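You operate a simulated robot arm through the tools that you are given. There is no shell and no other tool.

You run a simulated robot arm. Do the job below in one go: nothing can be reset, and whatever is moved stays where it is left.

## Task
Proof-pull both 30cm straps; the one that holds at least 60 kg to PASSED, the other to SCRAP.
Fine: hands off strap and fork while the gauge shows load, stay under the red mark at 75 kg, let the lever up again.

It is judged by the outcome, as a careful person would: the job done as asked, and still so three seconds after it is handed in. It fails if anything else is knocked over, pushed out of place, dropped, spilled or broken.

## Robot
A 6-joint arm with a two-finger parallel gripper, fixed in place. Base frame: the origin is at the foot of the arm, x ahead of it, y to its left, z up. Readings come in m, degrees, newtons and seconds.
With the tool pointing down near the work surface it reaches from about 0.3 to 0.66 m from the base axis. Its first joint turns from -115.0 to 115.0 degrees. Payload 3.43 kg.
Tool frame: the origin (TCP) lies between the finger pads and is the grasp point; the fingertips stand 0.034 m ahead of it; z points along the fingers, y is the line along which they close. Largest opening 0.128 m; finger width 0.024, thickness 0.012; the body of the gripper, 0.048 by 0.13 m, starts 0.096 m behind the TCP.
Orientation is told as [roll, pitch, yaw] about the base's x, y, z axes, in that order, counted from this pose: with the fingers straight down and closing along the base's y, the tool's x points along the base's -x, its y along +y and its z along -z.

## Interface
- The arm moves only by the tool nudge_tool. Its argument "increments" is a list of rows, each a list of 7 numbers: the shift along the base's x, y, z in m, then the turn, a rotation vector about the base's x, y, z in degrees, then the gripper command, from -1 (shut) to 1 (fully open), values between in proportion. In form: [[dx, dy, dz, ax, ay, az, grip], ...]. A call has 1 to 20 rows; each row is the pose to reach, as a shift and turn from the pose commanded when the call began. A row lasts 0.2 s, in which the tool goes at most 0.05 m and 8.6 degrees; a call with a longer step from one row to the next is refused whole, and so is a gripper value outside its range. A pose out of reach is approached as far as the arm can. The call stops where the force on the tool passes 40 N (or 10 N more than at its start, if that is more) or the arm is blocked; 0.2 s more then pass. The fingers move at their own pace (about 0.153 m/s each) and stop on an object; they squeeze with about 27 N. The grip force told is the motor's: it shows also when the fingers shut on nothing. Time passes only in rows, and 0.2 s behind the last, so rows that repeat a pose let the fingers close. The reply holds the time, the measured pose of the TCP, the force on the tool along the base axes, the opening and the grip force, in the units named above and with some noise, with the torque about the TCP (base axes, N m) and any sound that the robot's microphone picked up, and new pictures: "pictures" is both (left out), scene, wrist or none.
- Cameras (640 x 400 px; columns grow to the right, rows downward): "scene" is fixed at [0.2209, 0.6511, 1.5322]; the picture's right is [-0.98, -0.17, 0.00], its down [-0.04, 0.20, -0.98] and it looks along [0.17, -0.96, -0.20] (base axes); focal length 367 px, centre (320, 200). "wrist" rides on the gripper at [0.076, -0.011, -0.16] in the tool frame; the picture's right is [0.15, 0.99, 0.00], its down [-0.88, 0.13, -0.46] and it looks along [-0.45, 0.07, 0.89] (tool axes); focal length 234 px, centre (320, 200). There is no depth. A picture from a camera that has moved, and an enlarged one, comes with that camera's place and axes in the base frame and with its lens.
- slide_trunk(by): slides the trunk up (or, below 0, down) by that many m; the arm rides with it, the base frame stays. It gives what a move gives, with no picture.
- zoom(camera, box): a new picture of the part [left, top, right, bottom] of that camera's present view, enlarged. It takes no simulated time.
- sign_off(): hands the job in; it is judged then, once.

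Nothing tells you positions but the pictures and the camera data. Unless the task says otherwise, let go and move clear before handing in.

The tools are called by a JSON object that holds its "fn" and its "kwargs". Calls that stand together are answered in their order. nudge_tool: Moves the arm, as the interface text tells. Its arguments: {"type":"object","properties":{"increments":{"type":"array","items":{"type":"array","items":{"type":"number"}}},"pictures":{"type":"string","enum":["both","scene","wrist","none"]}},"required":["increments"]} The other tools are called the same way: slide_trunk (by) slides the trunk up or down; zoom (camera, box) takes an enlarged picture of a part of a camera's view; sign_off () hands the job in.

At the start:

```text
t: 0.0
eef_pos: [0.3231, -0.1919, 1.4228]
tcp_rot: [0.0, 0.0, -0.1]
contact_force: [0.4, -0.4, -0.2]
torque: [-0.03, -0.01, -0.04]
gripper_width: 0.1282
grip_force: 0.0
trunk travel left (down, up): [-0.925, 0.065]
```

scene: 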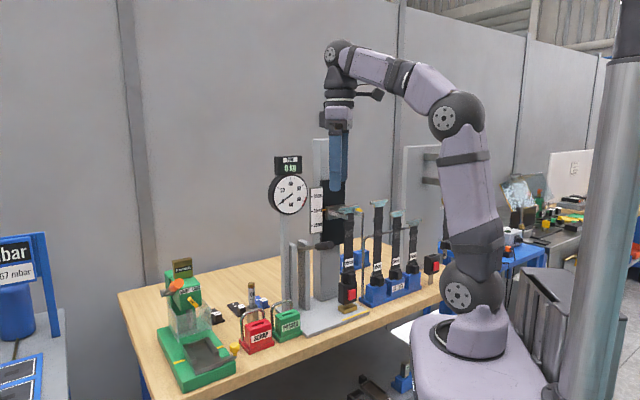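
wrist: 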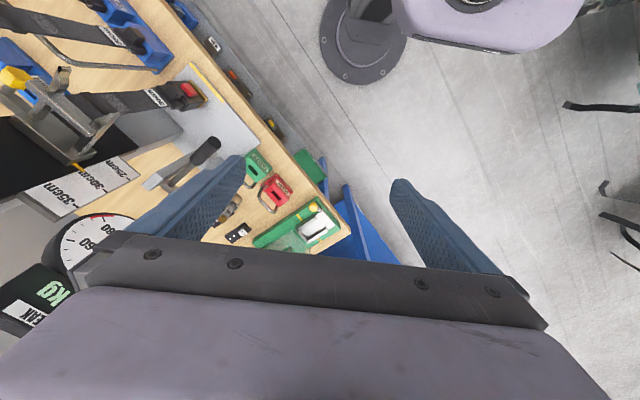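

I see a workbench with a strap tester (gauge, lever, fork hook), a rack of straps, and SCRAP/PASSED hooks or boxes. I will enlarge the views first to learn what is what before moving.

{"fn": "zoom", "kwargs": {"camera": "scene", "box": [260, 140, 460, 320]}}

{"fn": "zoom", "kwargs": {"camera": "scene", "box": [140, 240, 380, 390]}}

{"fn": "zoom", "kwargs": {"camera": "wrist", "box": [0, 0, 360, 340]}}

{"fn": "zoom", "kwargs": {"camera": "scene", "box": [340, 180, 460, 310]}}

```text
2.22 times, centred on (360, 230) of scene
camera zoom: at [0.2209, 0.6511, 1.5322], right [-0.98, -0.17, 0.0], down [-0.04, 0.2, -0.98], along [0.17, -0.96, -0.2], focal length 816 px, centre (231, 133)
```

zoom: 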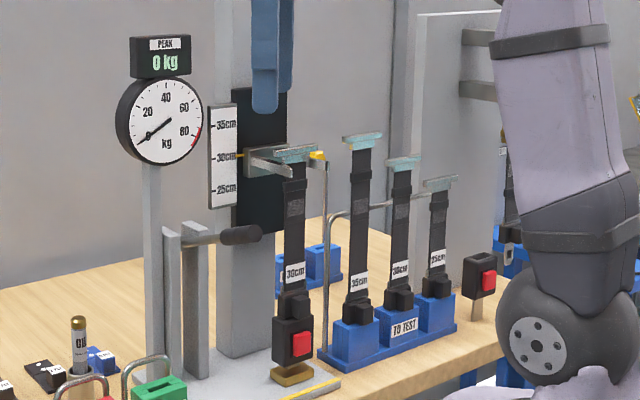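

```text
2.67 times, centred on (260, 315) of scene
camera zoom: at [0.2209, 0.6511, 1.5322], right [-0.98, -0.17, 0.0], down [-0.04, 0.2, -0.98], along [0.17, -0.96, -0.2], focal length 980 px, centre (480, -107)
```

zoom: 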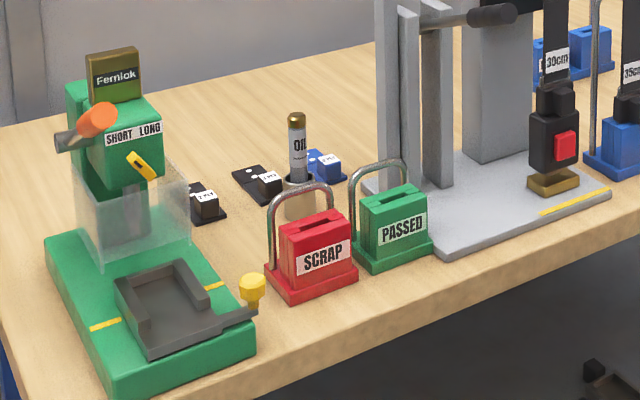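

```text
1.18 times, centred on (180, 170) of wrist
camera zoom: at [0.2461, -0.2022, 1.5825], right [-0.15, 0.99, 0.0], down [0.88, 0.13, 0.46], along [0.45, 0.07, -0.89], focal length 276 px, centre (485, 235)
```

zoom: 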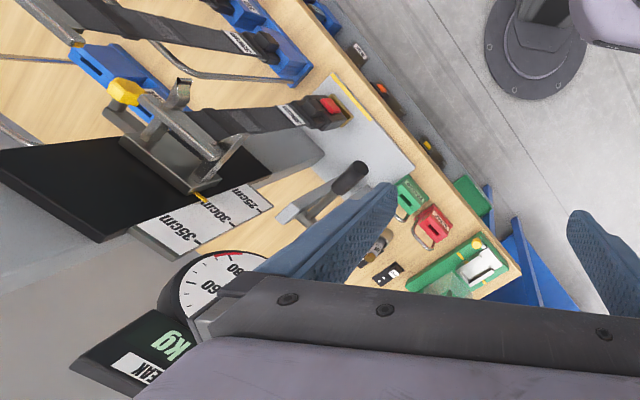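

```text
3.08 times, centred on (400, 245) of scene
camera zoom: at [0.2209, 0.6511, 1.5322], right [-0.98, -0.17, 0.0], down [-0.04, 0.2, -0.98], along [0.17, -0.96, -0.2], focal length 1130 px, centre (74, 62)
```

zoom: 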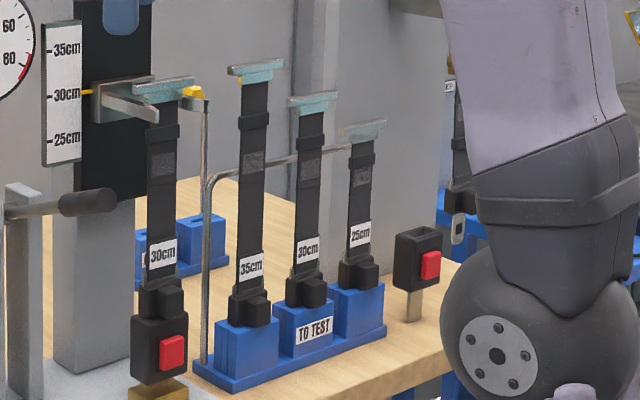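

The tester holds one 30cm strap between a fork (top) and a buckle with a red button (bottom, about x 0.31, y -0.51, z 0.96); a second 30cm strap sits in the middle of the TO TEST rack. I will enlarge further to measure points before moving.

{"fn": "zoom", "kwargs": {"camera": "wrist", "box": [0, 0, 200, 125]}}

{"fn": "zoom", "kwargs": {"camera": "wrist", "box": [100, 60, 300, 185]}}

{"fn": "zoom", "kwargs": {"camera": "wrist", "box": [0, 100, 200, 225]}}

{"fn": "zoom", "kwargs": {"camera": "scene", "box": [320, 195, 400, 245]}}

{"fn": "zoom", "kwargs": {"camera": "scene", "box": [270, 220, 398, 320]}}

{"fn": "zoom", "kwargs": {"camera": "scene", "box": [220, 290, 316, 350]}}

```text
3.20 times, centred on (100, 62) of wrist
camera zoom: at [0.2461, -0.2022, 1.5825], right [-0.15, 0.99, 0.0], down [0.88, 0.13, 0.46], along [0.45, 0.07, -0.89], focal length 749 px, centre (1024, 640)
```

zoom: 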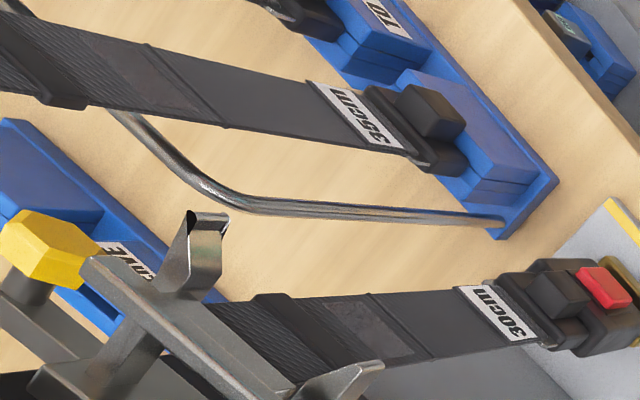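

```text
3.20 times, centred on (200, 122) of wrist
camera zoom: at [0.2461, -0.2022, 1.5825], right [-0.15, 0.99, 0.0], down [0.88, 0.13, 0.46], along [0.45, 0.07, -0.89], focal length 749 px, centre (704, 448)
```

zoom: 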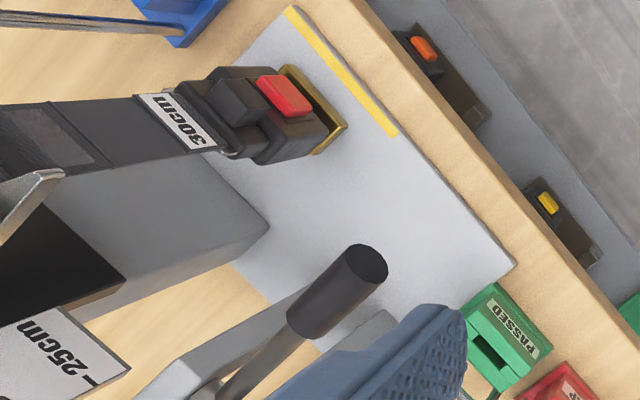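

```text
3.20 times, centred on (100, 162) of wrist
camera zoom: at [0.2461, -0.2022, 1.5825], right [-0.15, 0.99, 0.0], down [0.88, 0.13, 0.46], along [0.45, 0.07, -0.89], focal length 749 px, centre (1024, 320)
```

zoom: 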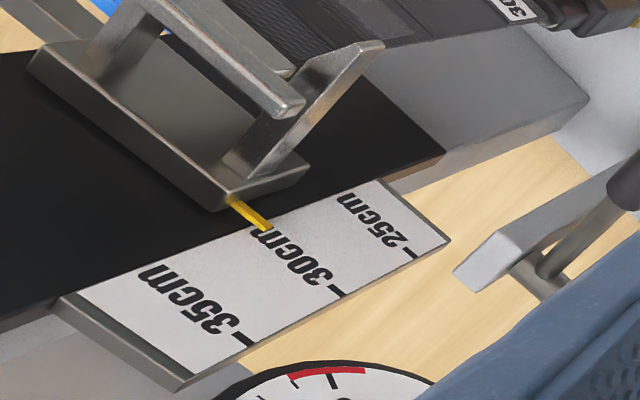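

```text
8.00 times, centred on (360, 220) of scene
camera zoom: at [0.2209, 0.6511, 1.5322], right [-0.98, -0.17, 0.0], down [-0.04, 0.2, -0.98], along [0.17, -0.96, -0.2], focal length 2938 px, centre (0, 40)
```

zoom: 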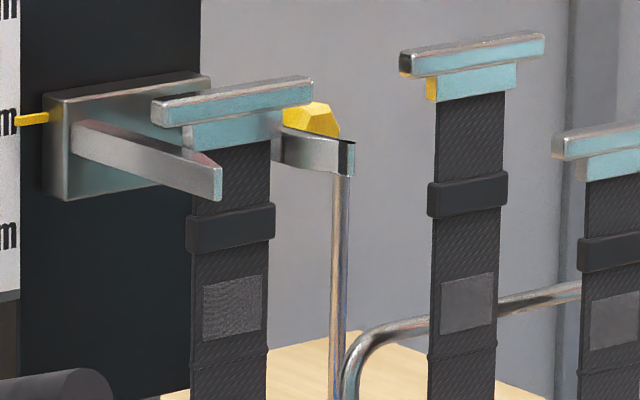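

```text
4.00 times, centred on (334, 270) of scene
camera zoom: at [0.2209, 0.6511, 1.5322], right [-0.98, -0.17, 0.0], down [-0.04, 0.2, -0.98], along [0.17, -0.96, -0.2], focal length 1469 px, centre (264, -80)
```

zoom: 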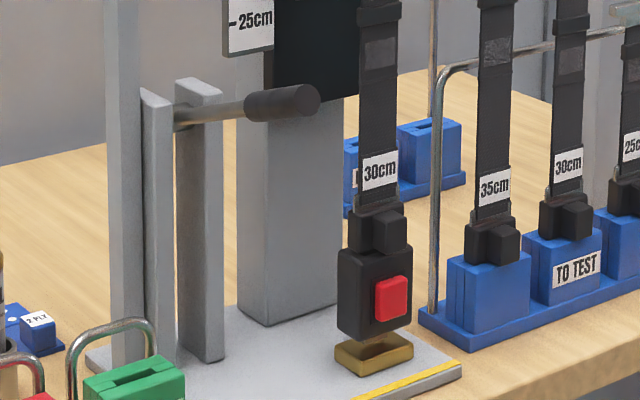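

```text
6.67 times, centred on (268, 320) of scene
camera zoom: at [0.2209, 0.6511, 1.5322], right [-0.98, -0.17, 0.0], down [-0.04, 0.2, -0.98], along [0.17, -0.96, -0.2], focal length 2449 px, centre (667, -600)
```

zoom: 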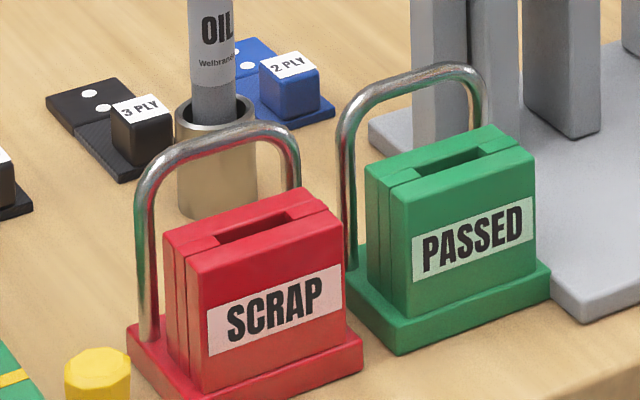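

The tester is turned about 45° and faces the robot: lever handle end near (0.37, -0.36, 1.19), fork at about z 1.26, gauge reading 0. I'll first yaw the tool to match it and shut the fingers, hovering above the lever handle.

{"fn": "nudge_tool", "kwargs": {"increments": [[0.011, -0.031, -0.02, 0, 0, -7.5, -1], [0.022, -0.063, -0.04, 0, 0, -15, -1], [0.033, -0.094, -0.06, 0, 0, -22.5, -1], [0.043, -0.125, -0.09, 0, 0, -30, -1], [0.054, -0.157, -0.11, 0, 0, -37.5, -1], [0.065, -0.188, -0.13, 0, 0, -45, -1], [0.065, -0.188, -0.14, 0, 0, -45, -1]]}}

```text
t: 1.6
eef_pos: [0.3856, -0.3793, 1.2822]
tcp_rot: [0.0, 0.0, -45.1]
contact_force: [-0.4, -0.5, -0.3]
torque: [-0.05, -0.01, 0.01]
gripper_width: 0.0001
grip_force: 27.0
trunk travel left (down, up): [-0.925, 0.065]
camera wrist: at [0.3244, -0.3324, 1.4426], right [0.6, 0.8, 0.0], down [0.71, -0.53, 0.46], along [0.37, -0.27, -0.89], focal length 234 px, centre (320, 200)
```

scene: 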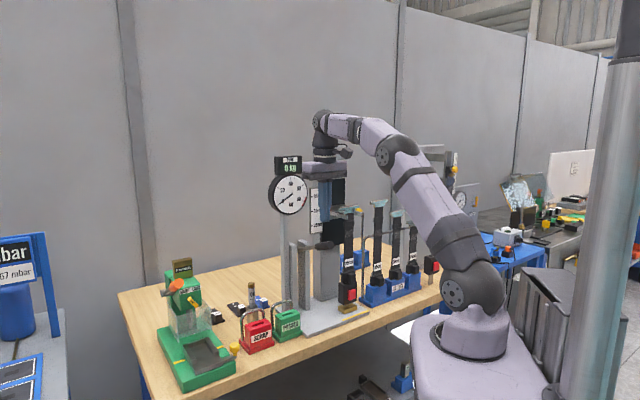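
wrist: 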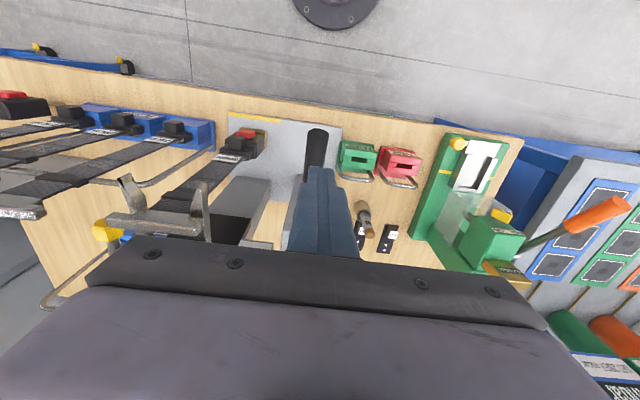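

The tool is above the lever handle with the fingers shut. I'll check alignment of the fingertips with the black grip.

{"fn": "zoom", "kwargs": {"camera": "wrist", "box": [80, 80, 400, 280]}}

{"fn": "zoom", "kwargs": {"camera": "scene", "box": [260, 140, 388, 260]}}

```text
2.00 times, centred on (240, 180) of wrist
camera zoom: at [0.3244, -0.3324, 1.4426], right [0.6, 0.8, 0.0], down [0.71, -0.53, 0.46], along [0.37, -0.27, -0.89], focal length 468 px, centre (480, 240)
```

zoom: 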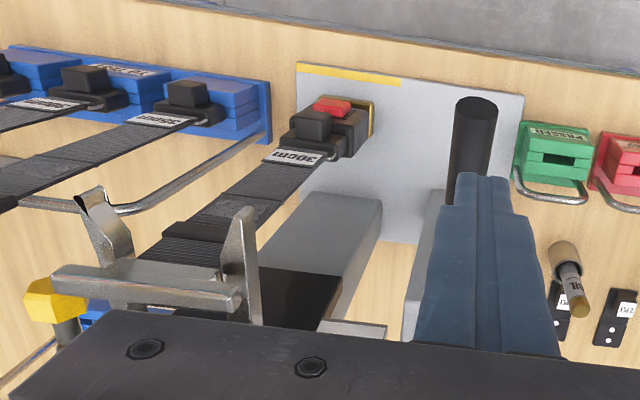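

```text
3.33 times, centred on (324, 200) of scene
camera zoom: at [0.2209, 0.6511, 1.5322], right [-0.98, -0.17, 0.0], down [-0.04, 0.2, -0.98], along [0.17, -0.96, -0.2], focal length 1224 px, centre (307, 200)
```

zoom: 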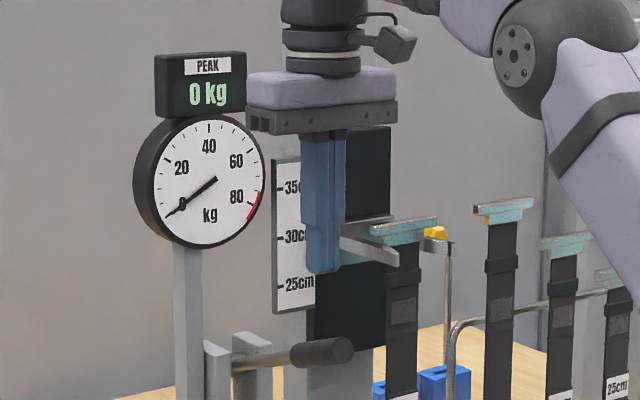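

The fingertips sit over the black grip, about 24 mm in from its end. I'll lower until just about touching it.

{"fn": "nudge_tool", "kwargs": {"increments": [[0, 0, -0.02, 0, 0, 0, -1], [0, 0, -0.04, 0, 0, 0, -1], [0, 0, -0.052, 0, 0, 0, -1], [0, 0, -0.058, 0, 0, 0, -1], [0, 0, -0.062, 0, 0, 0, -1]], "pictures": "none"}}

{"fn": "zoom", "kwargs": {"camera": "scene", "box": [260, 140, 388, 260]}}

```text
t: 2.8
eef_pos: [0.3869, -0.3788, 1.2202]
tcp_rot: [0.0, 0.1, -45.0]
contact_force: [-0.1, -0.5, 0.4]
torque: [0.02, 0.02, 0.02]
gripper_width: 0.0001
grip_force: 26.9
trunk travel left (down, up): [-0.925, 0.065]
```

```text
3.33 times, centred on (324, 200) of scene
camera zoom: at [0.2209, 0.6511, 1.5322], right [-0.98, -0.17, 0.0], down [-0.04, 0.2, -0.98], along [0.17, -0.96, -0.2], focal length 1224 px, centre (307, 200)
```

zoom: 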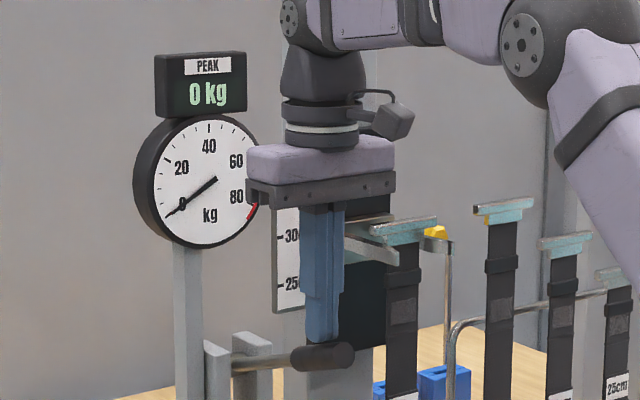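

No contact yet. I'll shift slightly towards the handle's end so the dial stays visible, and creep down.

{"fn": "nudge_tool", "kwargs": {"increments": [[-0.008, 0.008, 0, 0, 0, 0, -1], [-0.008, 0.008, -0.004, 0, 0, 0, -1], [-0.008, 0.008, -0.008, 0, 0, 0, -1]], "pictures": "none"}}

{"fn": "zoom", "kwargs": {"camera": "scene", "box": [260, 140, 388, 260]}}

```text
t: 3.6
eef_pos: [0.3795, -0.3712, 1.2126]
tcp_rot: [-0.1, 0.0, -45.1]
contact_force: [0.4, -0.5, 0.0]
torque: [-0.01, -0.01, -0.01]
gripper_width: 0.0002
grip_force: 27.2
trunk travel left (down, up): [-0.925, 0.065]
```

```text
3.33 times, centred on (324, 200) of scene
camera zoom: at [0.2209, 0.6511, 1.5322], right [-0.98, -0.17, 0.0], down [-0.04, 0.2, -0.98], along [0.17, -0.96, -0.2], focal length 1224 px, centre (307, 200)
```

zoom: 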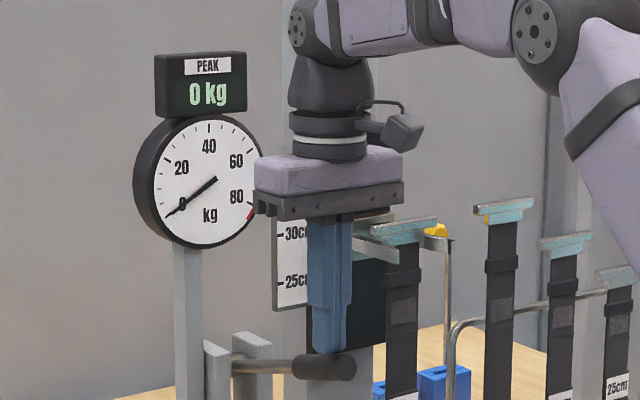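

The lever is already moving down freely with the fingertip on it, gauge still 0. I'll continue in small steps, watching the gauge.

{"fn": "nudge_tool", "kwargs": {"increments": [[0, 0, -0.005, 0, 0, 0, -1], [0, 0, -0.01, 0, 0, 0, -1]], "pictures": "none"}}

{"fn": "zoom", "kwargs": {"camera": "scene", "box": [260, 140, 388, 260]}}

```text
t: 4.2
eef_pos: [0.3789, -0.3704, 1.2029]
tcp_rot: [0.0, 0.0, -45.0]
contact_force: [-0.7, 1.1, 1.3]
torque: [-0.01, 0.01, -0.01]
gripper_width: 0.0002
grip_force: 27.2
trunk travel left (down, up): [-0.925, 0.065]
```

```text
3.33 times, centred on (324, 200) of scene
camera zoom: at [0.2209, 0.6511, 1.5322], right [-0.98, -0.17, 0.0], down [-0.04, 0.2, -0.98], along [0.17, -0.96, -0.2], focal length 1224 px, centre (307, 200)
```

zoom: 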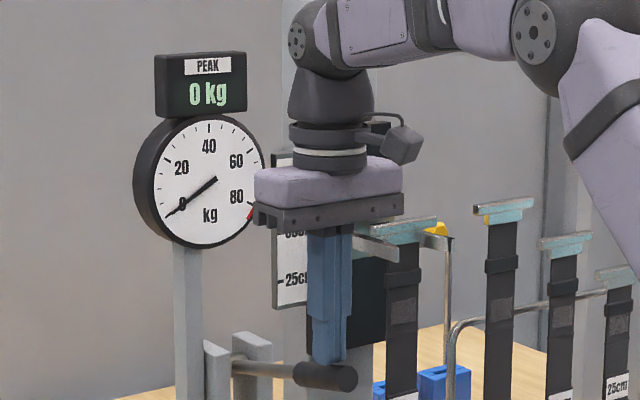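

{"fn": "nudge_tool", "kwargs": {"increments": [[0, 0, -0.004, 0, 0, 0, -1], [0, 0, -0.008, 0, 0, 0, -1]], "pictures": "none"}}

{"fn": "zoom", "kwargs": {"camera": "scene", "box": [260, 140, 388, 260]}}

```text
t: 4.8
eef_pos: [0.379, -0.3704, 1.1938]
tcp_rot: [0.0, 0.1, -44.9]
contact_force: [-0.3, 0.2, 1.3]
torque: [0.0, 0.04, 0.01]
gripper_width: 0.0002
grip_force: 26.8
trunk travel left (down, up): [-0.925, 0.065]
```

```text
3.33 times, centred on (324, 200) of scene
camera zoom: at [0.2209, 0.6511, 1.5322], right [-0.98, -0.17, 0.0], down [-0.04, 0.2, -0.98], along [0.17, -0.96, -0.2], focal length 1224 px, centre (307, 200)
```

zoom: 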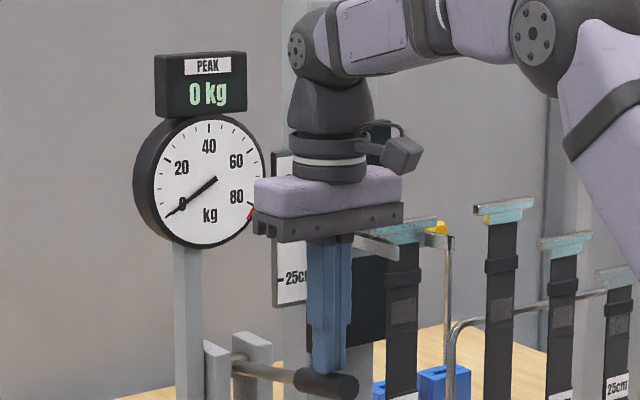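

{"fn": "nudge_tool", "kwargs": {"increments": [[0, 0, -0.004, 0, 0, 0, -1], [0, 0, -0.008, 0, 0, 0, -1]], "pictures": "none"}}

{"fn": "zoom", "kwargs": {"camera": "scene", "box": [260, 140, 388, 260]}}

```text
t: 5.4
eef_pos: [0.3789, -0.3705, 1.1875]
tcp_rot: [0.0, 0.0, -44.9]
contact_force: [-0.2, -0.2, 0.9]
torque: [0.02, 0.02, -0.01]
gripper_width: 0.0
grip_force: 26.1
trunk travel left (down, up): [-0.925, 0.065]
```

```text
3.33 times, centred on (324, 200) of scene
camera zoom: at [0.2209, 0.6511, 1.5322], right [-0.98, -0.17, 0.0], down [-0.04, 0.2, -0.98], along [0.17, -0.96, -0.2], focal length 1224 px, centre (307, 200)
```

zoom: 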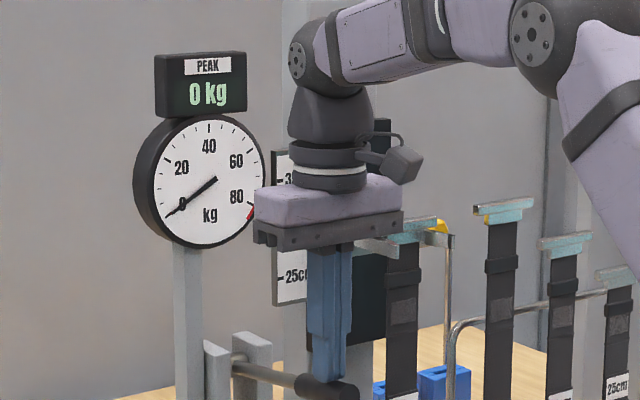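

{"fn": "nudge_tool", "kwargs": {"increments": [[0, 0, -0.004, 0, 0, 0, -1], [0, 0, -0.008, 0, 0, 0, -1]], "pictures": "none"}}

{"fn": "zoom", "kwargs": {"camera": "scene", "box": [256, 150, 416, 320]}}

```text
t: 6.0
eef_pos: [0.3785, -0.3703, 1.1791]
tcp_rot: [-0.1, 0.0, -44.8]
contact_force: [-1.5, 0.6, 1.8]
torque: [0.06, 0.02, -0.02]
gripper_width: 0.0
grip_force: 26.7
trunk travel left (down, up): [-0.925, 0.065]
```

```text
2.35 times, centred on (336, 235) of scene
camera zoom: at [0.2209, 0.6511, 1.5322], right [-0.98, -0.17, 0.0], down [-0.04, 0.2, -0.98], along [0.17, -0.96, -0.2], focal length 864 px, centre (282, 118)
```

zoom: 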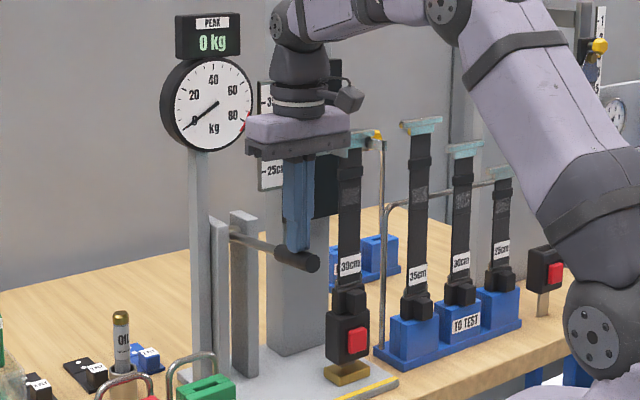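

{"fn": "nudge_tool", "kwargs": {"increments": [[0, 0, -0.004, 0, 0, 0, -1], [0, 0, -0.008, 0, 0, 0, -1]], "pictures": "none"}}

{"fn": "zoom", "kwargs": {"camera": "scene", "box": [256, 150, 416, 270]}}

```text
t: 6.6
eef_pos: [0.3792, -0.3725, 1.1709]
tcp_rot: [0.1, 0.0, -45.0]
contact_force: [-0.5, 1.9, 2.8]
torque: [0.04, 0.1, -0.01]
gripper_width: 0.0002
grip_force: 27.0
trunk travel left (down, up): [-0.925, 0.065]
```

```text
3.33 times, centred on (336, 210) of scene
camera zoom: at [0.2209, 0.6511, 1.5322], right [-0.98, -0.17, 0.0], down [-0.04, 0.2, -0.98], along [0.17, -0.96, -0.2], focal length 1224 px, centre (267, 167)
```

zoom: 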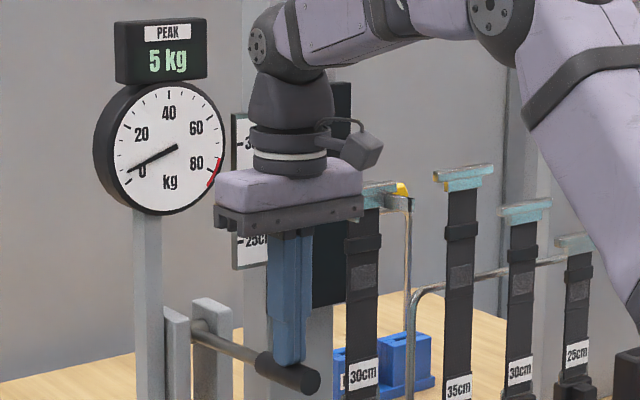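

Load is starting: 5 kg. Smaller steps now.

{"fn": "nudge_tool", "kwargs": {"increments": [[0, 0, -0.002, 0, 0, 0, -1], [0, 0, -0.004, 0, 0, 0, -1]], "pictures": "none"}}

{"fn": "zoom", "kwargs": {"camera": "scene", "box": [256, 150, 416, 270]}}

```text
t: 7.2
eef_pos: [0.3787, -0.3696, 1.1671]
tcp_rot: [0.0, -0.1, -44.9]
contact_force: [-0.3, 0.5, 3.7]
torque: [0.04, 0.04, -0.04]
gripper_width: 0.0
grip_force: 27.8
trunk travel left (down, up): [-0.925, 0.065]
```

```text
3.33 times, centred on (336, 210) of scene
camera zoom: at [0.2209, 0.6511, 1.5322], right [-0.98, -0.17, 0.0], down [-0.04, 0.2, -0.98], along [0.17, -0.96, -0.2], focal length 1224 px, centre (267, 167)
```

zoom: 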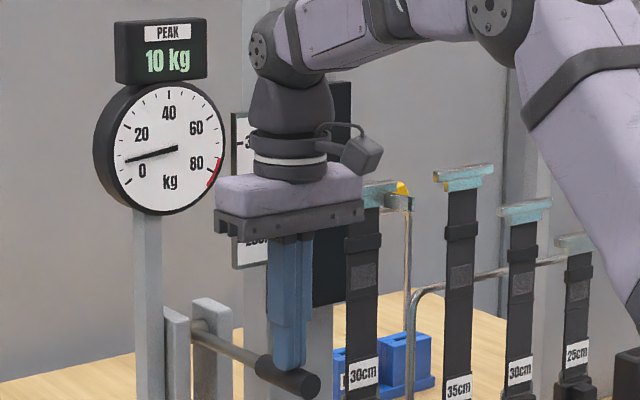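

About 1.3 kg per mm. Continuing in moderate steps.

{"fn": "nudge_tool", "kwargs": {"increments": [[0, 0, -0.003, 0, 0, 0, -1], [0, 0, -0.006, 0, 0, 0, -1], [0, 0, -0.009, 0, 0, 0, -1]], "pictures": "none"}}

{"fn": "zoom", "kwargs": {"camera": "scene", "box": [256, 150, 416, 270]}}

```text
t: 8.0
eef_pos: [0.3777, -0.3712, 1.1582]
tcp_rot: [0.0, -0.1, -45.0]
contact_force: [-1.9, 1.1, 6.6]
torque: [0.0, 0.02, -0.05]
gripper_width: 0.0001
grip_force: 27.5
trunk travel left (down, up): [-0.925, 0.065]
```

```text
3.33 times, centred on (336, 210) of scene
camera zoom: at [0.2209, 0.6511, 1.5322], right [-0.98, -0.17, 0.0], down [-0.04, 0.2, -0.98], along [0.17, -0.96, -0.2], focal length 1224 px, centre (267, 167)
```

zoom: 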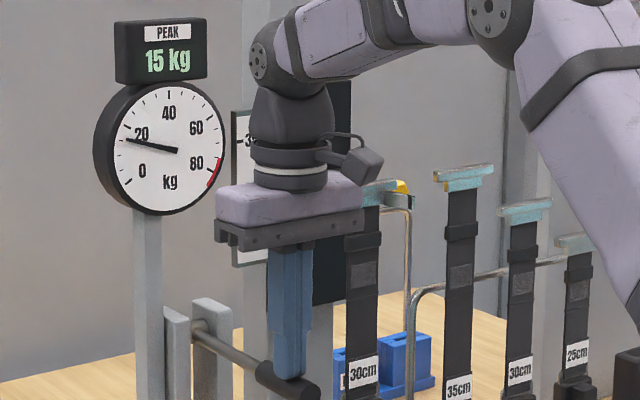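

{"fn": "nudge_tool", "kwargs": {"increments": [[0, 0, -0.003, 0, 0, 0, -1], [0, 0, -0.006, 0, 0, 0, -1], [0, 0, -0.009, 0, 0, 0, -1]], "pictures": "none"}}

{"fn": "zoom", "kwargs": {"camera": "scene", "box": [256, 150, 416, 270]}}

```text
t: 8.8
eef_pos: [0.3772, -0.3701, 1.1496]
tcp_rot: [0.0, 0.0, -44.9]
contact_force: [-2.3, 2.1, 9.6]
torque: [-0.06, 0.03, -0.03]
gripper_width: 0.0
grip_force: 27.0
trunk travel left (down, up): [-0.925, 0.065]
```

```text
3.33 times, centred on (336, 210) of scene
camera zoom: at [0.2209, 0.6511, 1.5322], right [-0.98, -0.17, 0.0], down [-0.04, 0.2, -0.98], along [0.17, -0.96, -0.2], focal length 1224 px, centre (267, 167)
```

zoom: 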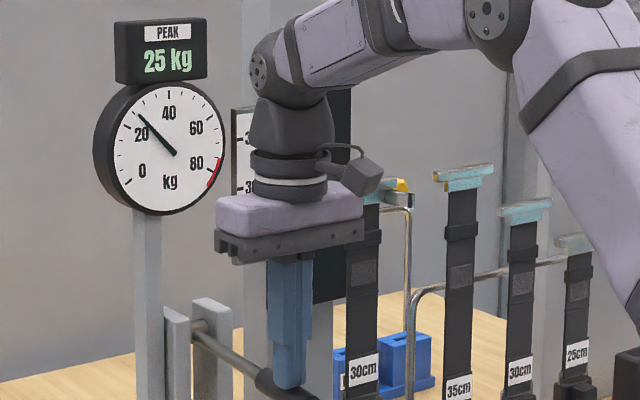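

{"fn": "nudge_tool", "kwargs": {"increments": [[0, 0, -0.003, 0, 0, 0, -1], [0, 0, -0.006, 0, 0, 0, -1], [0, 0, -0.009, 0, 0, 0, -1]], "pictures": "none"}}

{"fn": "zoom", "kwargs": {"camera": "scene", "box": [256, 150, 416, 270]}}

```text
t: 9.6
eef_pos: [0.3779, -0.3698, 1.1408]
tcp_rot: [0.0, -0.2, -45.0]
contact_force: [-0.5, 1.1, 11.0]
torque: [-0.07, -0.02, -0.06]
gripper_width: 0.0
grip_force: 27.2
trunk travel left (down, up): [-0.925, 0.065]
```

```text
3.33 times, centred on (336, 210) of scene
camera zoom: at [0.2209, 0.6511, 1.5322], right [-0.98, -0.17, 0.0], down [-0.04, 0.2, -0.98], along [0.17, -0.96, -0.2], focal length 1224 px, centre (267, 167)
```

zoom: 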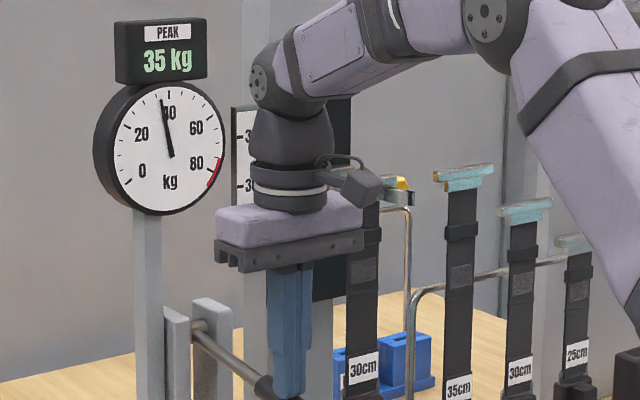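

{"fn": "nudge_tool", "kwargs": {"increments": [[0, 0, -0.003, 0, 0, 0, -1], [0, 0, -0.006, 0, 0, 0, -1], [0, 0, -0.008, 0, 0, 0, -1]], "pictures": "none"}}

{"fn": "zoom", "kwargs": {"camera": "scene", "box": [256, 150, 416, 270]}}

```text
t: 10.4
eef_pos: [0.3785, -0.3703, 1.1321]
tcp_rot: [0.1, 0.1, -45.0]
contact_force: [-0.3, 0.7, 2.4]
torque: [-0.02, 0.02, -0.03]
gripper_width: 0.0
grip_force: 27.4
trunk travel left (down, up): [-0.925, 0.065]
```

```text
3.33 times, centred on (336, 210) of scene
camera zoom: at [0.2209, 0.6511, 1.5322], right [-0.98, -0.17, 0.0], down [-0.04, 0.2, -0.98], along [0.17, -0.96, -0.2], focal length 1224 px, centre (267, 167)
```

zoom: 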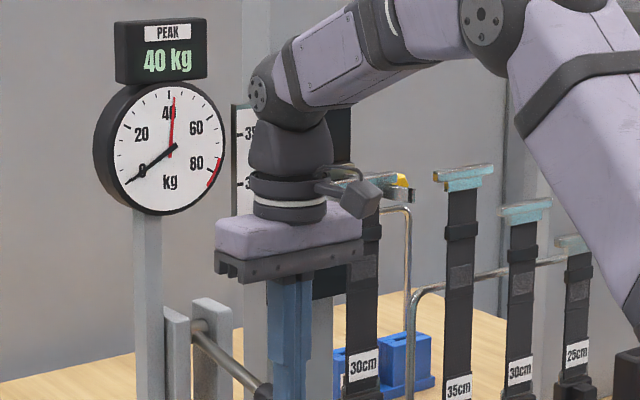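

The tester strap gave way at about 42 kg (needle back to 0), so it belongs in SCRAP. Now I raise the tool and see whether the lever follows up.

{"fn": "nudge_tool", "kwargs": {"increments": [[0, 0, 0.02, 0, 0, 0, -1], [0, 0, 0.05, 0, 0, 0, -1], [0, 0, 0.09, 0, 0, 0, -1], [0, 0, 0.13, 0, 0, 0, -1], [0, 0, 0.15, 0, 0, 0, -1]]}}

{"fn": "zoom", "kwargs": {"camera": "scene", "box": [256, 150, 416, 320]}}

{"fn": "zoom", "kwargs": {"camera": "scene", "box": [320, 190, 400, 250]}}

{"fn": "zoom", "kwargs": {"camera": "scene", "box": [310, 250, 400, 320]}}

{"fn": "zoom", "kwargs": {"camera": "wrist", "box": [80, 80, 400, 280]}}

```text
t: 11.6
eef_pos: [0.3783, -0.3728, 1.2827]
tcp_rot: [0.0, -0.1, -45.0]
contact_force: [0.5, 0.4, -0.5]
torque: [0.03, 0.02, -0.01]
gripper_width: 0.0001
grip_force: 27.1
trunk travel left (down, up): [-0.925, 0.065]
camera wrist: at [0.317, -0.3254, 1.4423], right [0.6, 0.8, 0.0], down [0.72, -0.53, 0.46], along [0.37, -0.27, -0.89], focal length 234 px, centre (320, 200)
```

scene: 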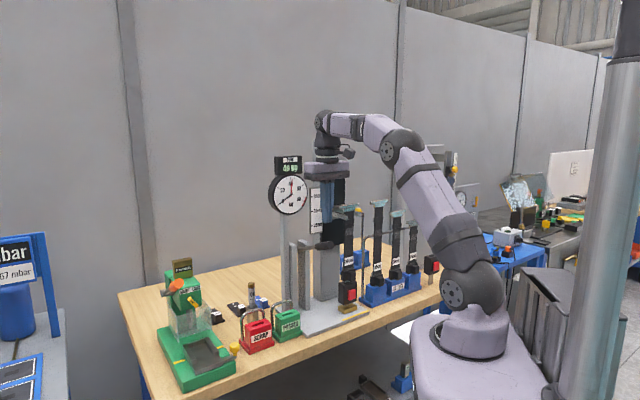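
wrist: 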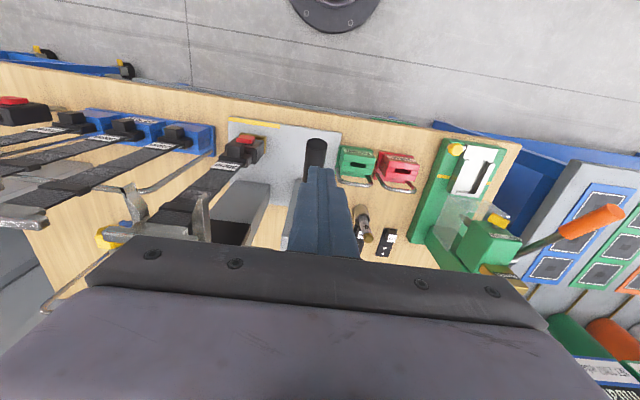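

```text
2.35 times, centred on (336, 235) of scene
camera zoom: at [0.2209, 0.6511, 1.5322], right [-0.98, -0.17, 0.0], down [-0.04, 0.2, -0.98], along [0.17, -0.96, -0.2], focal length 864 px, centre (282, 118)
```

zoom: 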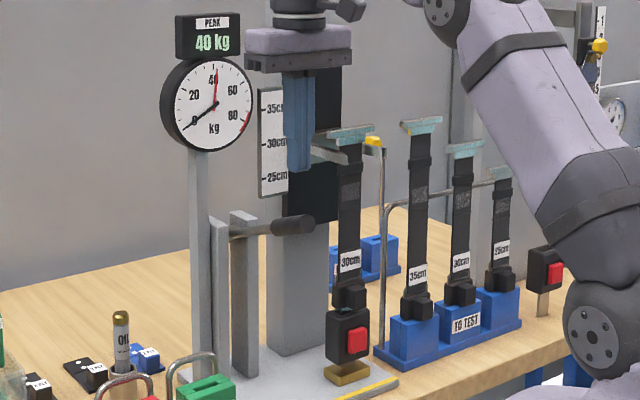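

```text
6.67 times, centred on (360, 220) of scene
camera zoom: at [0.2209, 0.6511, 1.5322], right [-0.98, -0.17, 0.0], down [-0.04, 0.2, -0.98], along [0.17, -0.96, -0.2], focal length 2449 px, centre (53, 67)
```

zoom: 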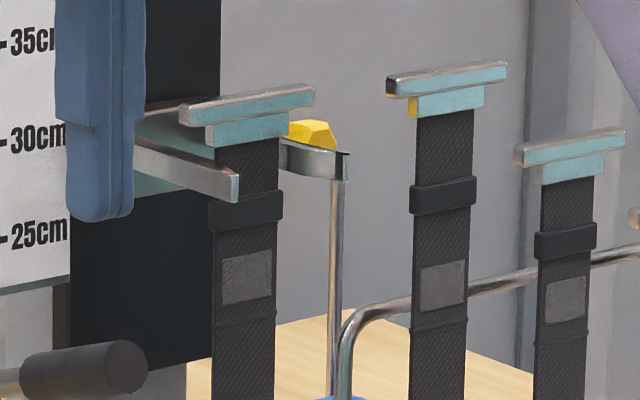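

```text
5.71 times, centred on (355, 285) of scene
camera zoom: at [0.2209, 0.6511, 1.5322], right [-0.98, -0.17, 0.0], down [-0.04, 0.2, -0.98], along [0.17, -0.96, -0.2], focal length 2099 px, centre (120, -286)
```

zoom: 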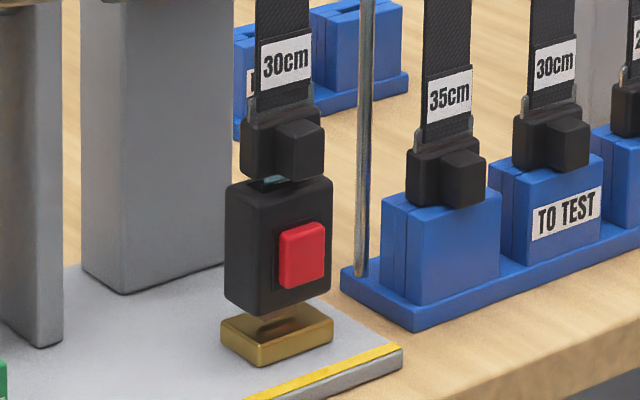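

```text
2.00 times, centred on (240, 180) of wrist
camera zoom: at [0.317, -0.3254, 1.4423], right [0.6, 0.8, 0.0], down [0.72, -0.53, 0.46], along [0.37, -0.27, -0.89], focal length 468 px, centre (480, 240)
```

zoom: 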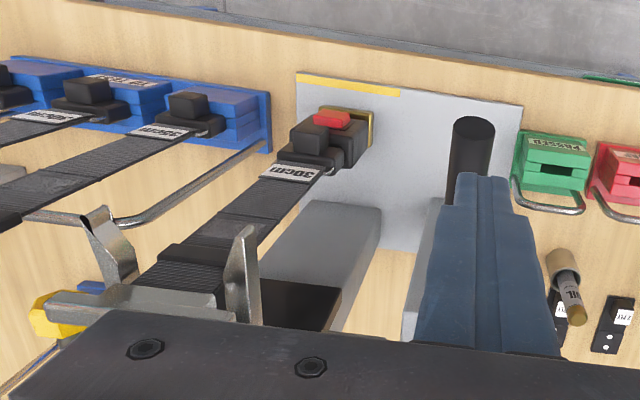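

The lever sprang back up by itself, and the strap's tongue now stands about 5 mm out of the buckle. Each strap has a cube knob on its tongue housing, which I will grasp from the front. I back away to free space and spin the wrist so the camera ends up above the tool when it is tilted forward.

{"fn": "nudge_tool", "kwargs": {"increments": [[-0.02, 0.03, 0.02, 0, 0, 0, -1], [-0.04, 0.06, 0.04, 0, 0, 0, -1], [-0.06, 0.09, 0.07, 0, 0, 0, -1], [-0.07, 0.11, 0.09, 0, 0, 8, -1], [-0.07, 0.11, 0.09, 0, 0, 16, -1], [-0.07, 0.11, 0.09, 0, 0, 24, -1], [-0.07, 0.11, 0.09, 0, 0, 32, -1], [-0.07, 0.11, 0.09, 0, 0, 40, -1], [-0.07, 0.11, 0.09, 0, 0, 48, -1], [-0.07, 0.11, 0.09, 0, 0, 56, -1], [-0.07, 0.11, 0.09, 0, 0, 64, -1], [-0.07, 0.11, 0.09, 0, 0, 72, -1], [-0.07, 0.11, 0.09, 0, 0, 80, -1], [-0.07, 0.11, 0.09, 0, 0, 88, -1]], "pictures": "scene"}}

```text
t: 14.6
eef_pos: [0.3109, -0.2615, 1.3712]
tcp_rot: [0.0, 0.0, 43.2]
contact_force: [0.0, 0.0, 0.6]
torque: [0.01, -0.02, -0.04]
gripper_width: 0.0
grip_force: 27.3
trunk travel left (down, up): [-0.925, 0.065]
```

scene: 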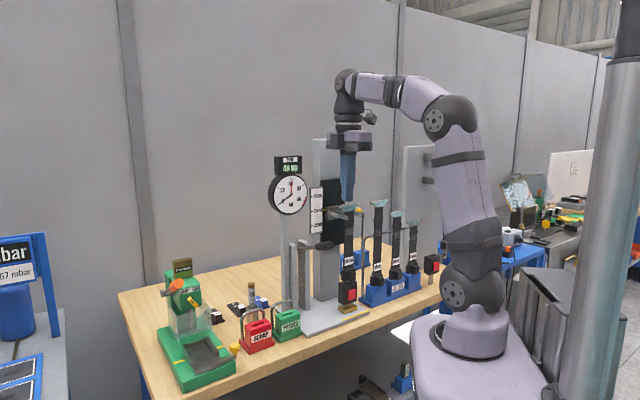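

{"fn": "nudge_tool", "kwargs": {"increments": [[0, 0, 0, 0, 0, 8, -1], [0, 0, 0, 0, 0, 16, -1], [0, 0, 0, 0, 0, 24, -1], [0, 0, 0, 0, 0, 32, -1], [0, 0, 0, 0, 0, 40, -1], [0, 0, 0, 0, 0, 48, -1], [0, 0, 0, 0, 0, 56, -1], [0, 0, 0, 0, 0, 64, -1], [0, 0, 0, 0, 0, 72, -1], [0, 0, 0, 0, 0, 80, -1], [0, 0, 0, 0, 0, 88, -1], [0, 0, 0, 0, 0, 92, -1]]}}

```text
t: 17.2
eef_pos: [0.3407, -0.2236, 1.3707]
tcp_rot: [0.5, 0.1, 134.3]
contact_force: [-0.4, -0.1, -0.5]
torque: [-0.01, -0.06, 0.01]
gripper_width: 0.0002
grip_force: 26.7
out of reach, approached as far as the arm can: row 11, 12
trunk travel left (down, up): [-0.925, 0.065]
camera wrist: at [0.4022, -0.2677, 1.5296], right [-0.61, -0.8, 0.01], down [-0.71, 0.54, 0.46], along [-0.37, 0.27, -0.89], focal length 234 px, centre (320, 200)
```

scene: 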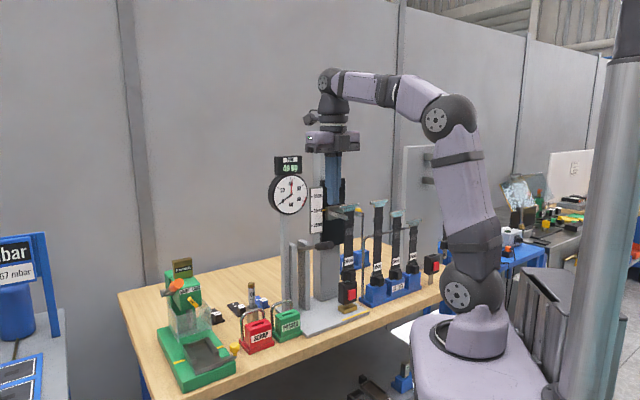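
wrist: 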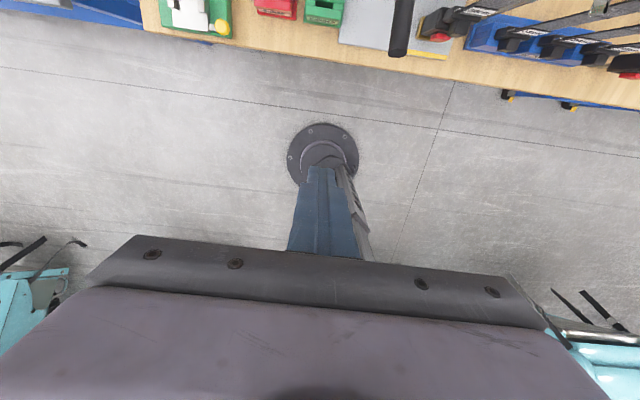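

The last joint hit its limit there, so camera-on-top isn't practical. I'll turn back to yaw -45°, where tilting the tool forward puts the camera beneath but still with a clear forward view.

{"fn": "nudge_tool", "kwargs": {"increments": [[0, 0, 0, 0, 0, -8.5, -1], [0, 0, 0, 0, 0, -17, -1], [0, 0, 0, 0, 0, -25.5, -1], [0, 0, 0, 0, 0, -34, -1], [0, 0, 0, 0, 0, -42.5, -1], [0, 0, 0, 0, 0, -51, -1], [0, 0, 0, 0, 0, -59.5, -1], [0, 0, 0, 0, 0, -68, -1], [0, 0, 0, 0, 0, -76.5, -1], [0, 0, 0, 0, 0, -85, -1], [0, 0, 0, 0, 0, -93.5, -1], [0, 0, 0, 0, 0, -102, -1], [0, 0, 0, 0, 0, -110.5, -1], [0, 0, 0, 0, 0, -119, -1], [0, 0, 0, 0, 0, -127.5, -1], [0, 0, 0, 0, 0, -136, -1], [0, 0, 0, 0, 0, -144.5, -1], [0, 0, 0, 0, 0, -153, -1], [0, 0, 0, 0, 0, -161.5, -1], [0, 0, 0, 0, 0, -170, -1]], "pictures": "none"}}

```text
t: 21.4
eef_pos: [0.3402, -0.2227, 1.3692]
tcp_rot: [-0.1, 0.0, -35.1]
contact_force: [0.1, 0.1, 0.3]
torque: [-0.02, -0.01, 0.0]
gripper_width: 0.0
grip_force: 26.3
trunk travel left (down, up): [-0.925, 0.065]
```

Turned back. Next I finish the yaw, move in front of the strap column at a safe distance, and tilt the tool 45° forward to look at the buckle and knob.

{"fn": "nudge_tool", "kwargs": {"increments": [[-0.03, -0.02, -0.02, 0, 0, -5, -1], [-0.06, -0.04, -0.05, 0, 0, -9.9, -1], [-0.09, -0.06, -0.08, 0, 0, -9.9, -1], [-0.11, -0.08, -0.11, 0, 0, -9.9, -1], [-0.13, -0.1, -0.14, 0, 0, -9.9, -1]], "pictures": "none"}}

{"fn": "nudge_tool", "kwargs": {"increments": [[0, -0.01, -0.01, -5, -5, 0, -1], [0, -0.02, -0.03, -10, -10, 0, -1], [0, -0.03, -0.05, -15, -15, 0, -1], [0, -0.04, -0.07, -20, -20, 0, -1], [0, -0.05, -0.09, -25, -25, 0, -1], [0, -0.06, -0.11, -30, -30, 0, -1], [0, -0.06, -0.13, -31.82, -31.82, 0, -1]]}}

```text
t: 22.6
eef_pos: [0.2118, -0.3253, 1.2301]
tcp_rot: [0.0, 0.0, -44.8]
contact_force: [-0.4, -0.5, 0.1]
torque: [0.04, -0.03, 0.0]
gripper_width: 0.0
grip_force: 27.4
trunk travel left (down, up): [-0.925, 0.065]
```

```text
t: 24.2
eef_pos: [0.2109, -0.3847, 1.0988]
tcp_rot: [-0.1, -45.0, -44.8]
contact_force: [-0.1, 0.6, 0.6]
torque: [0.04, -0.01, 0.04]
gripper_width: 0.0
grip_force: 26.9
trunk travel left (down, up): [-0.925, 0.065]
camera wrist: at [0.085, -0.2737, 1.1586], right [0.62, 0.77, -0.1], down [0.31, -0.12, 0.94], along [0.72, -0.62, -0.31], focal length 234 px, centre (320, 200)
```

scene: 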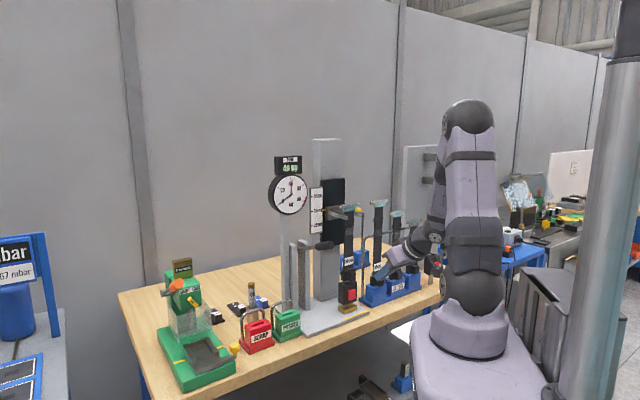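
wrist: 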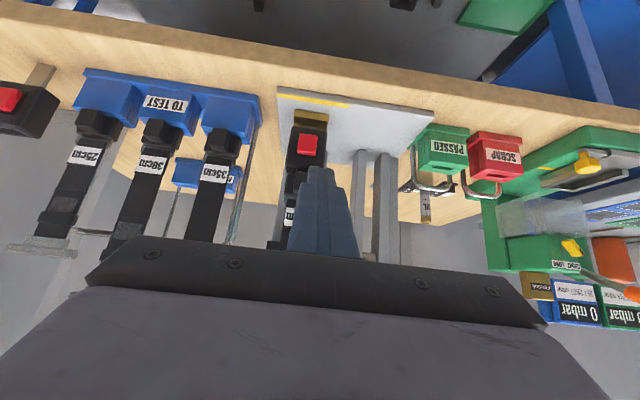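

The view is upside-down but clear: the buckle with its red button, the rack, and PASSED/SCRAP. I'll enlarge to refine positions.

{"fn": "zoom", "kwargs": {"camera": "wrist", "box": [240, 90, 400, 190]}}

{"fn": "zoom", "kwargs": {"camera": "wrist", "box": [60, 60, 260, 260]}}

{"fn": "zoom", "kwargs": {"camera": "wrist", "box": [380, 110, 540, 230]}}

{"fn": "zoom", "kwargs": {"camera": "scene", "box": [310, 195, 430, 315]}}

```text
4.00 times, centred on (320, 140) of wrist
camera zoom: at [0.085, -0.2737, 1.1586], right [0.62, 0.77, -0.1], down [0.31, -0.12, 0.94], along [0.72, -0.62, -0.31], focal length 937 px, centre (320, 440)
```

zoom: 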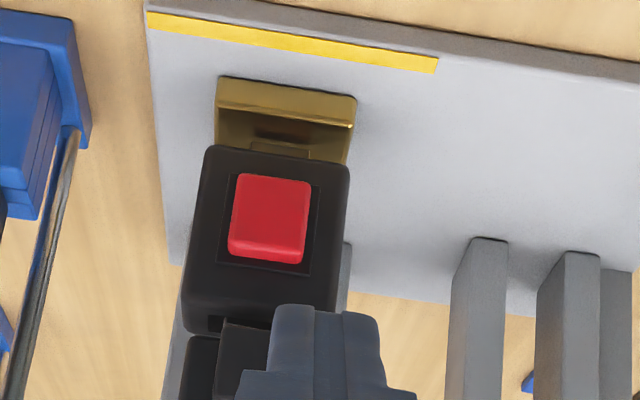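

```text
2.00 times, centred on (160, 160) of wrist
camera zoom: at [0.085, -0.2737, 1.1586], right [0.62, 0.77, -0.1], down [0.31, -0.12, 0.94], along [0.72, -0.62, -0.31], focal length 468 px, centre (640, 280)
```

zoom: 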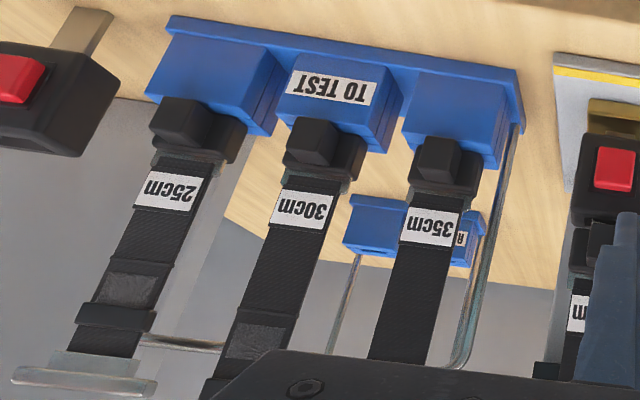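

```text
3.33 times, centred on (460, 170) of wrist
camera zoom: at [0.085, -0.2737, 1.1586], right [0.62, 0.77, -0.1], down [0.31, -0.12, 0.94], along [0.72, -0.62, -0.31], focal length 781 px, centre (-147, 300)
```

zoom: 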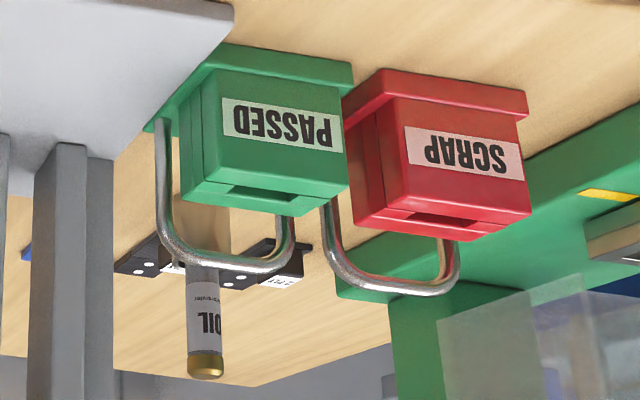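

```text
3.33 times, centred on (370, 255) of scene
camera zoom: at [0.2209, 0.6511, 1.5322], right [-0.98, -0.17, 0.0], down [-0.04, 0.2, -0.98], along [0.17, -0.96, -0.2], focal length 1224 px, centre (153, 17)
```

zoom: 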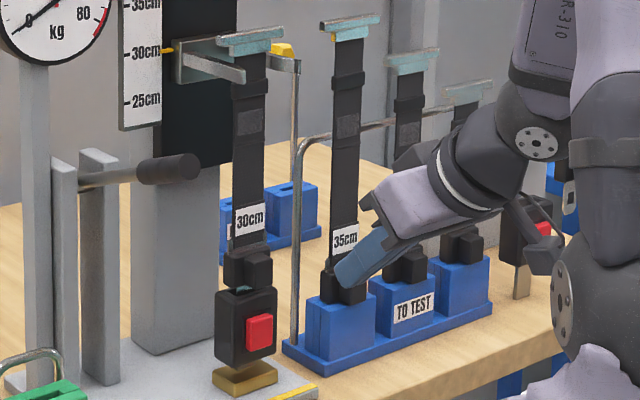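

The button centre is near r-line of the strap at about (0.311, -0.505, 0.965). I'll lower the shut fingertips to button height in front of it, then approach to about 3 cm.

{"fn": "nudge_tool", "kwargs": {"increments": [[-0.005, -0.005, -0.03, 0, 0, 0, -1], [-0.01, -0.01, -0.07, 0, 0, 0, -1], [-0.01, -0.01, -0.118, 0, 0, 0, -1], [0.015, -0.035, -0.118, 0, 0, 0, -1], [0.04, -0.062, -0.118, 0, 0, 0, -1]]}}

{"fn": "zoom", "kwargs": {"camera": "wrist", "box": [220, 60, 420, 260]}}

{"fn": "zoom", "kwargs": {"camera": "scene", "box": [310, 235, 410, 315]}}

```text
t: 25.4
eef_pos: [0.252, -0.4453, 0.9807]
tcp_rot: [0.0, -44.9, -44.9]
contact_force: [0.4, -0.2, 0.9]
torque: [-0.02, -0.01, 0.03]
gripper_width: 0.0
grip_force: 26.7
out of reach, approached as far as the arm can: row 3
trunk travel left (down, up): [-0.925, 0.065]
camera wrist: at [0.1259, -0.3355, 1.0394], right [0.62, 0.77, -0.1], down [0.31, -0.12, 0.94], along [0.72, -0.62, -0.31], focal length 234 px, centre (320, 200)
```

scene: 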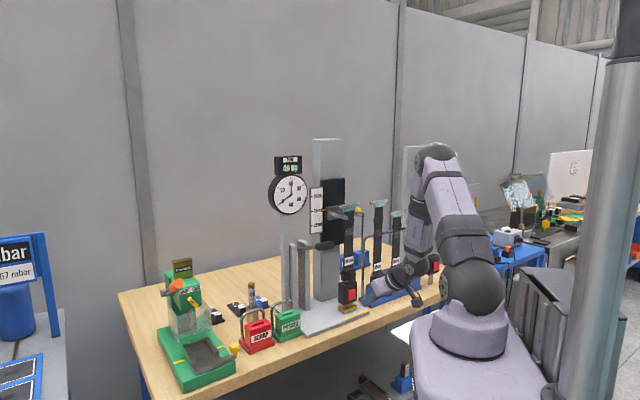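
wrist: 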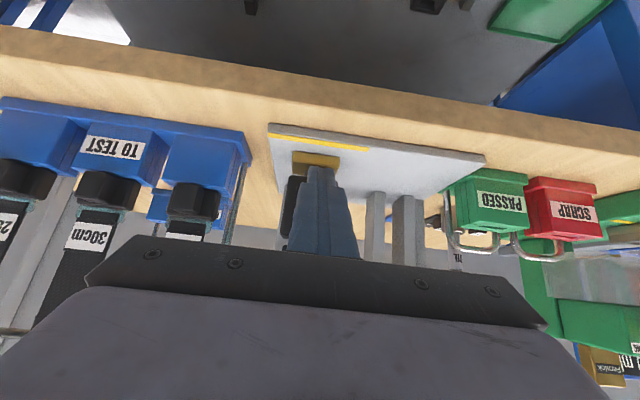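

```text
2.00 times, centred on (320, 160) of wrist
camera zoom: at [0.1259, -0.3355, 1.0394], right [0.62, 0.77, -0.1], down [0.31, -0.12, 0.94], along [0.72, -0.62, -0.31], focal length 468 px, centre (320, 280)
```

zoom: 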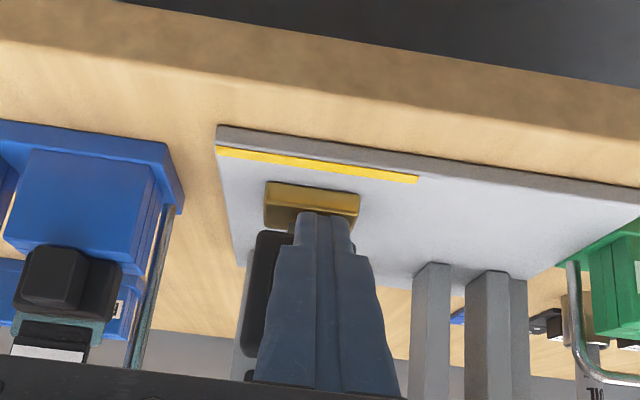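

```text
5.00 times, centred on (360, 275) of scene
camera zoom: at [0.2209, 0.6511, 1.5322], right [-0.98, -0.17, 0.0], down [-0.04, 0.2, -0.98], along [0.17, -0.96, -0.2], focal length 1836 px, centre (120, -175)
```

zoom: 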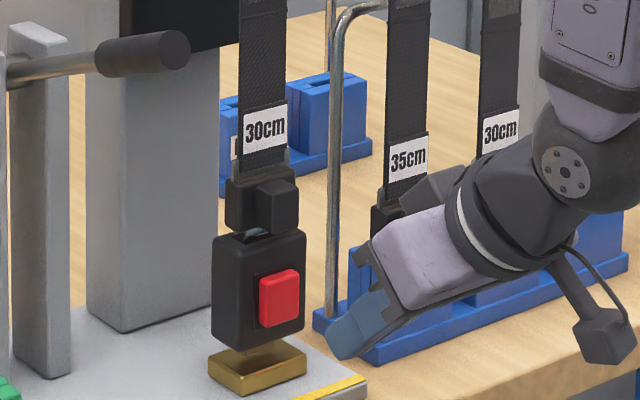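

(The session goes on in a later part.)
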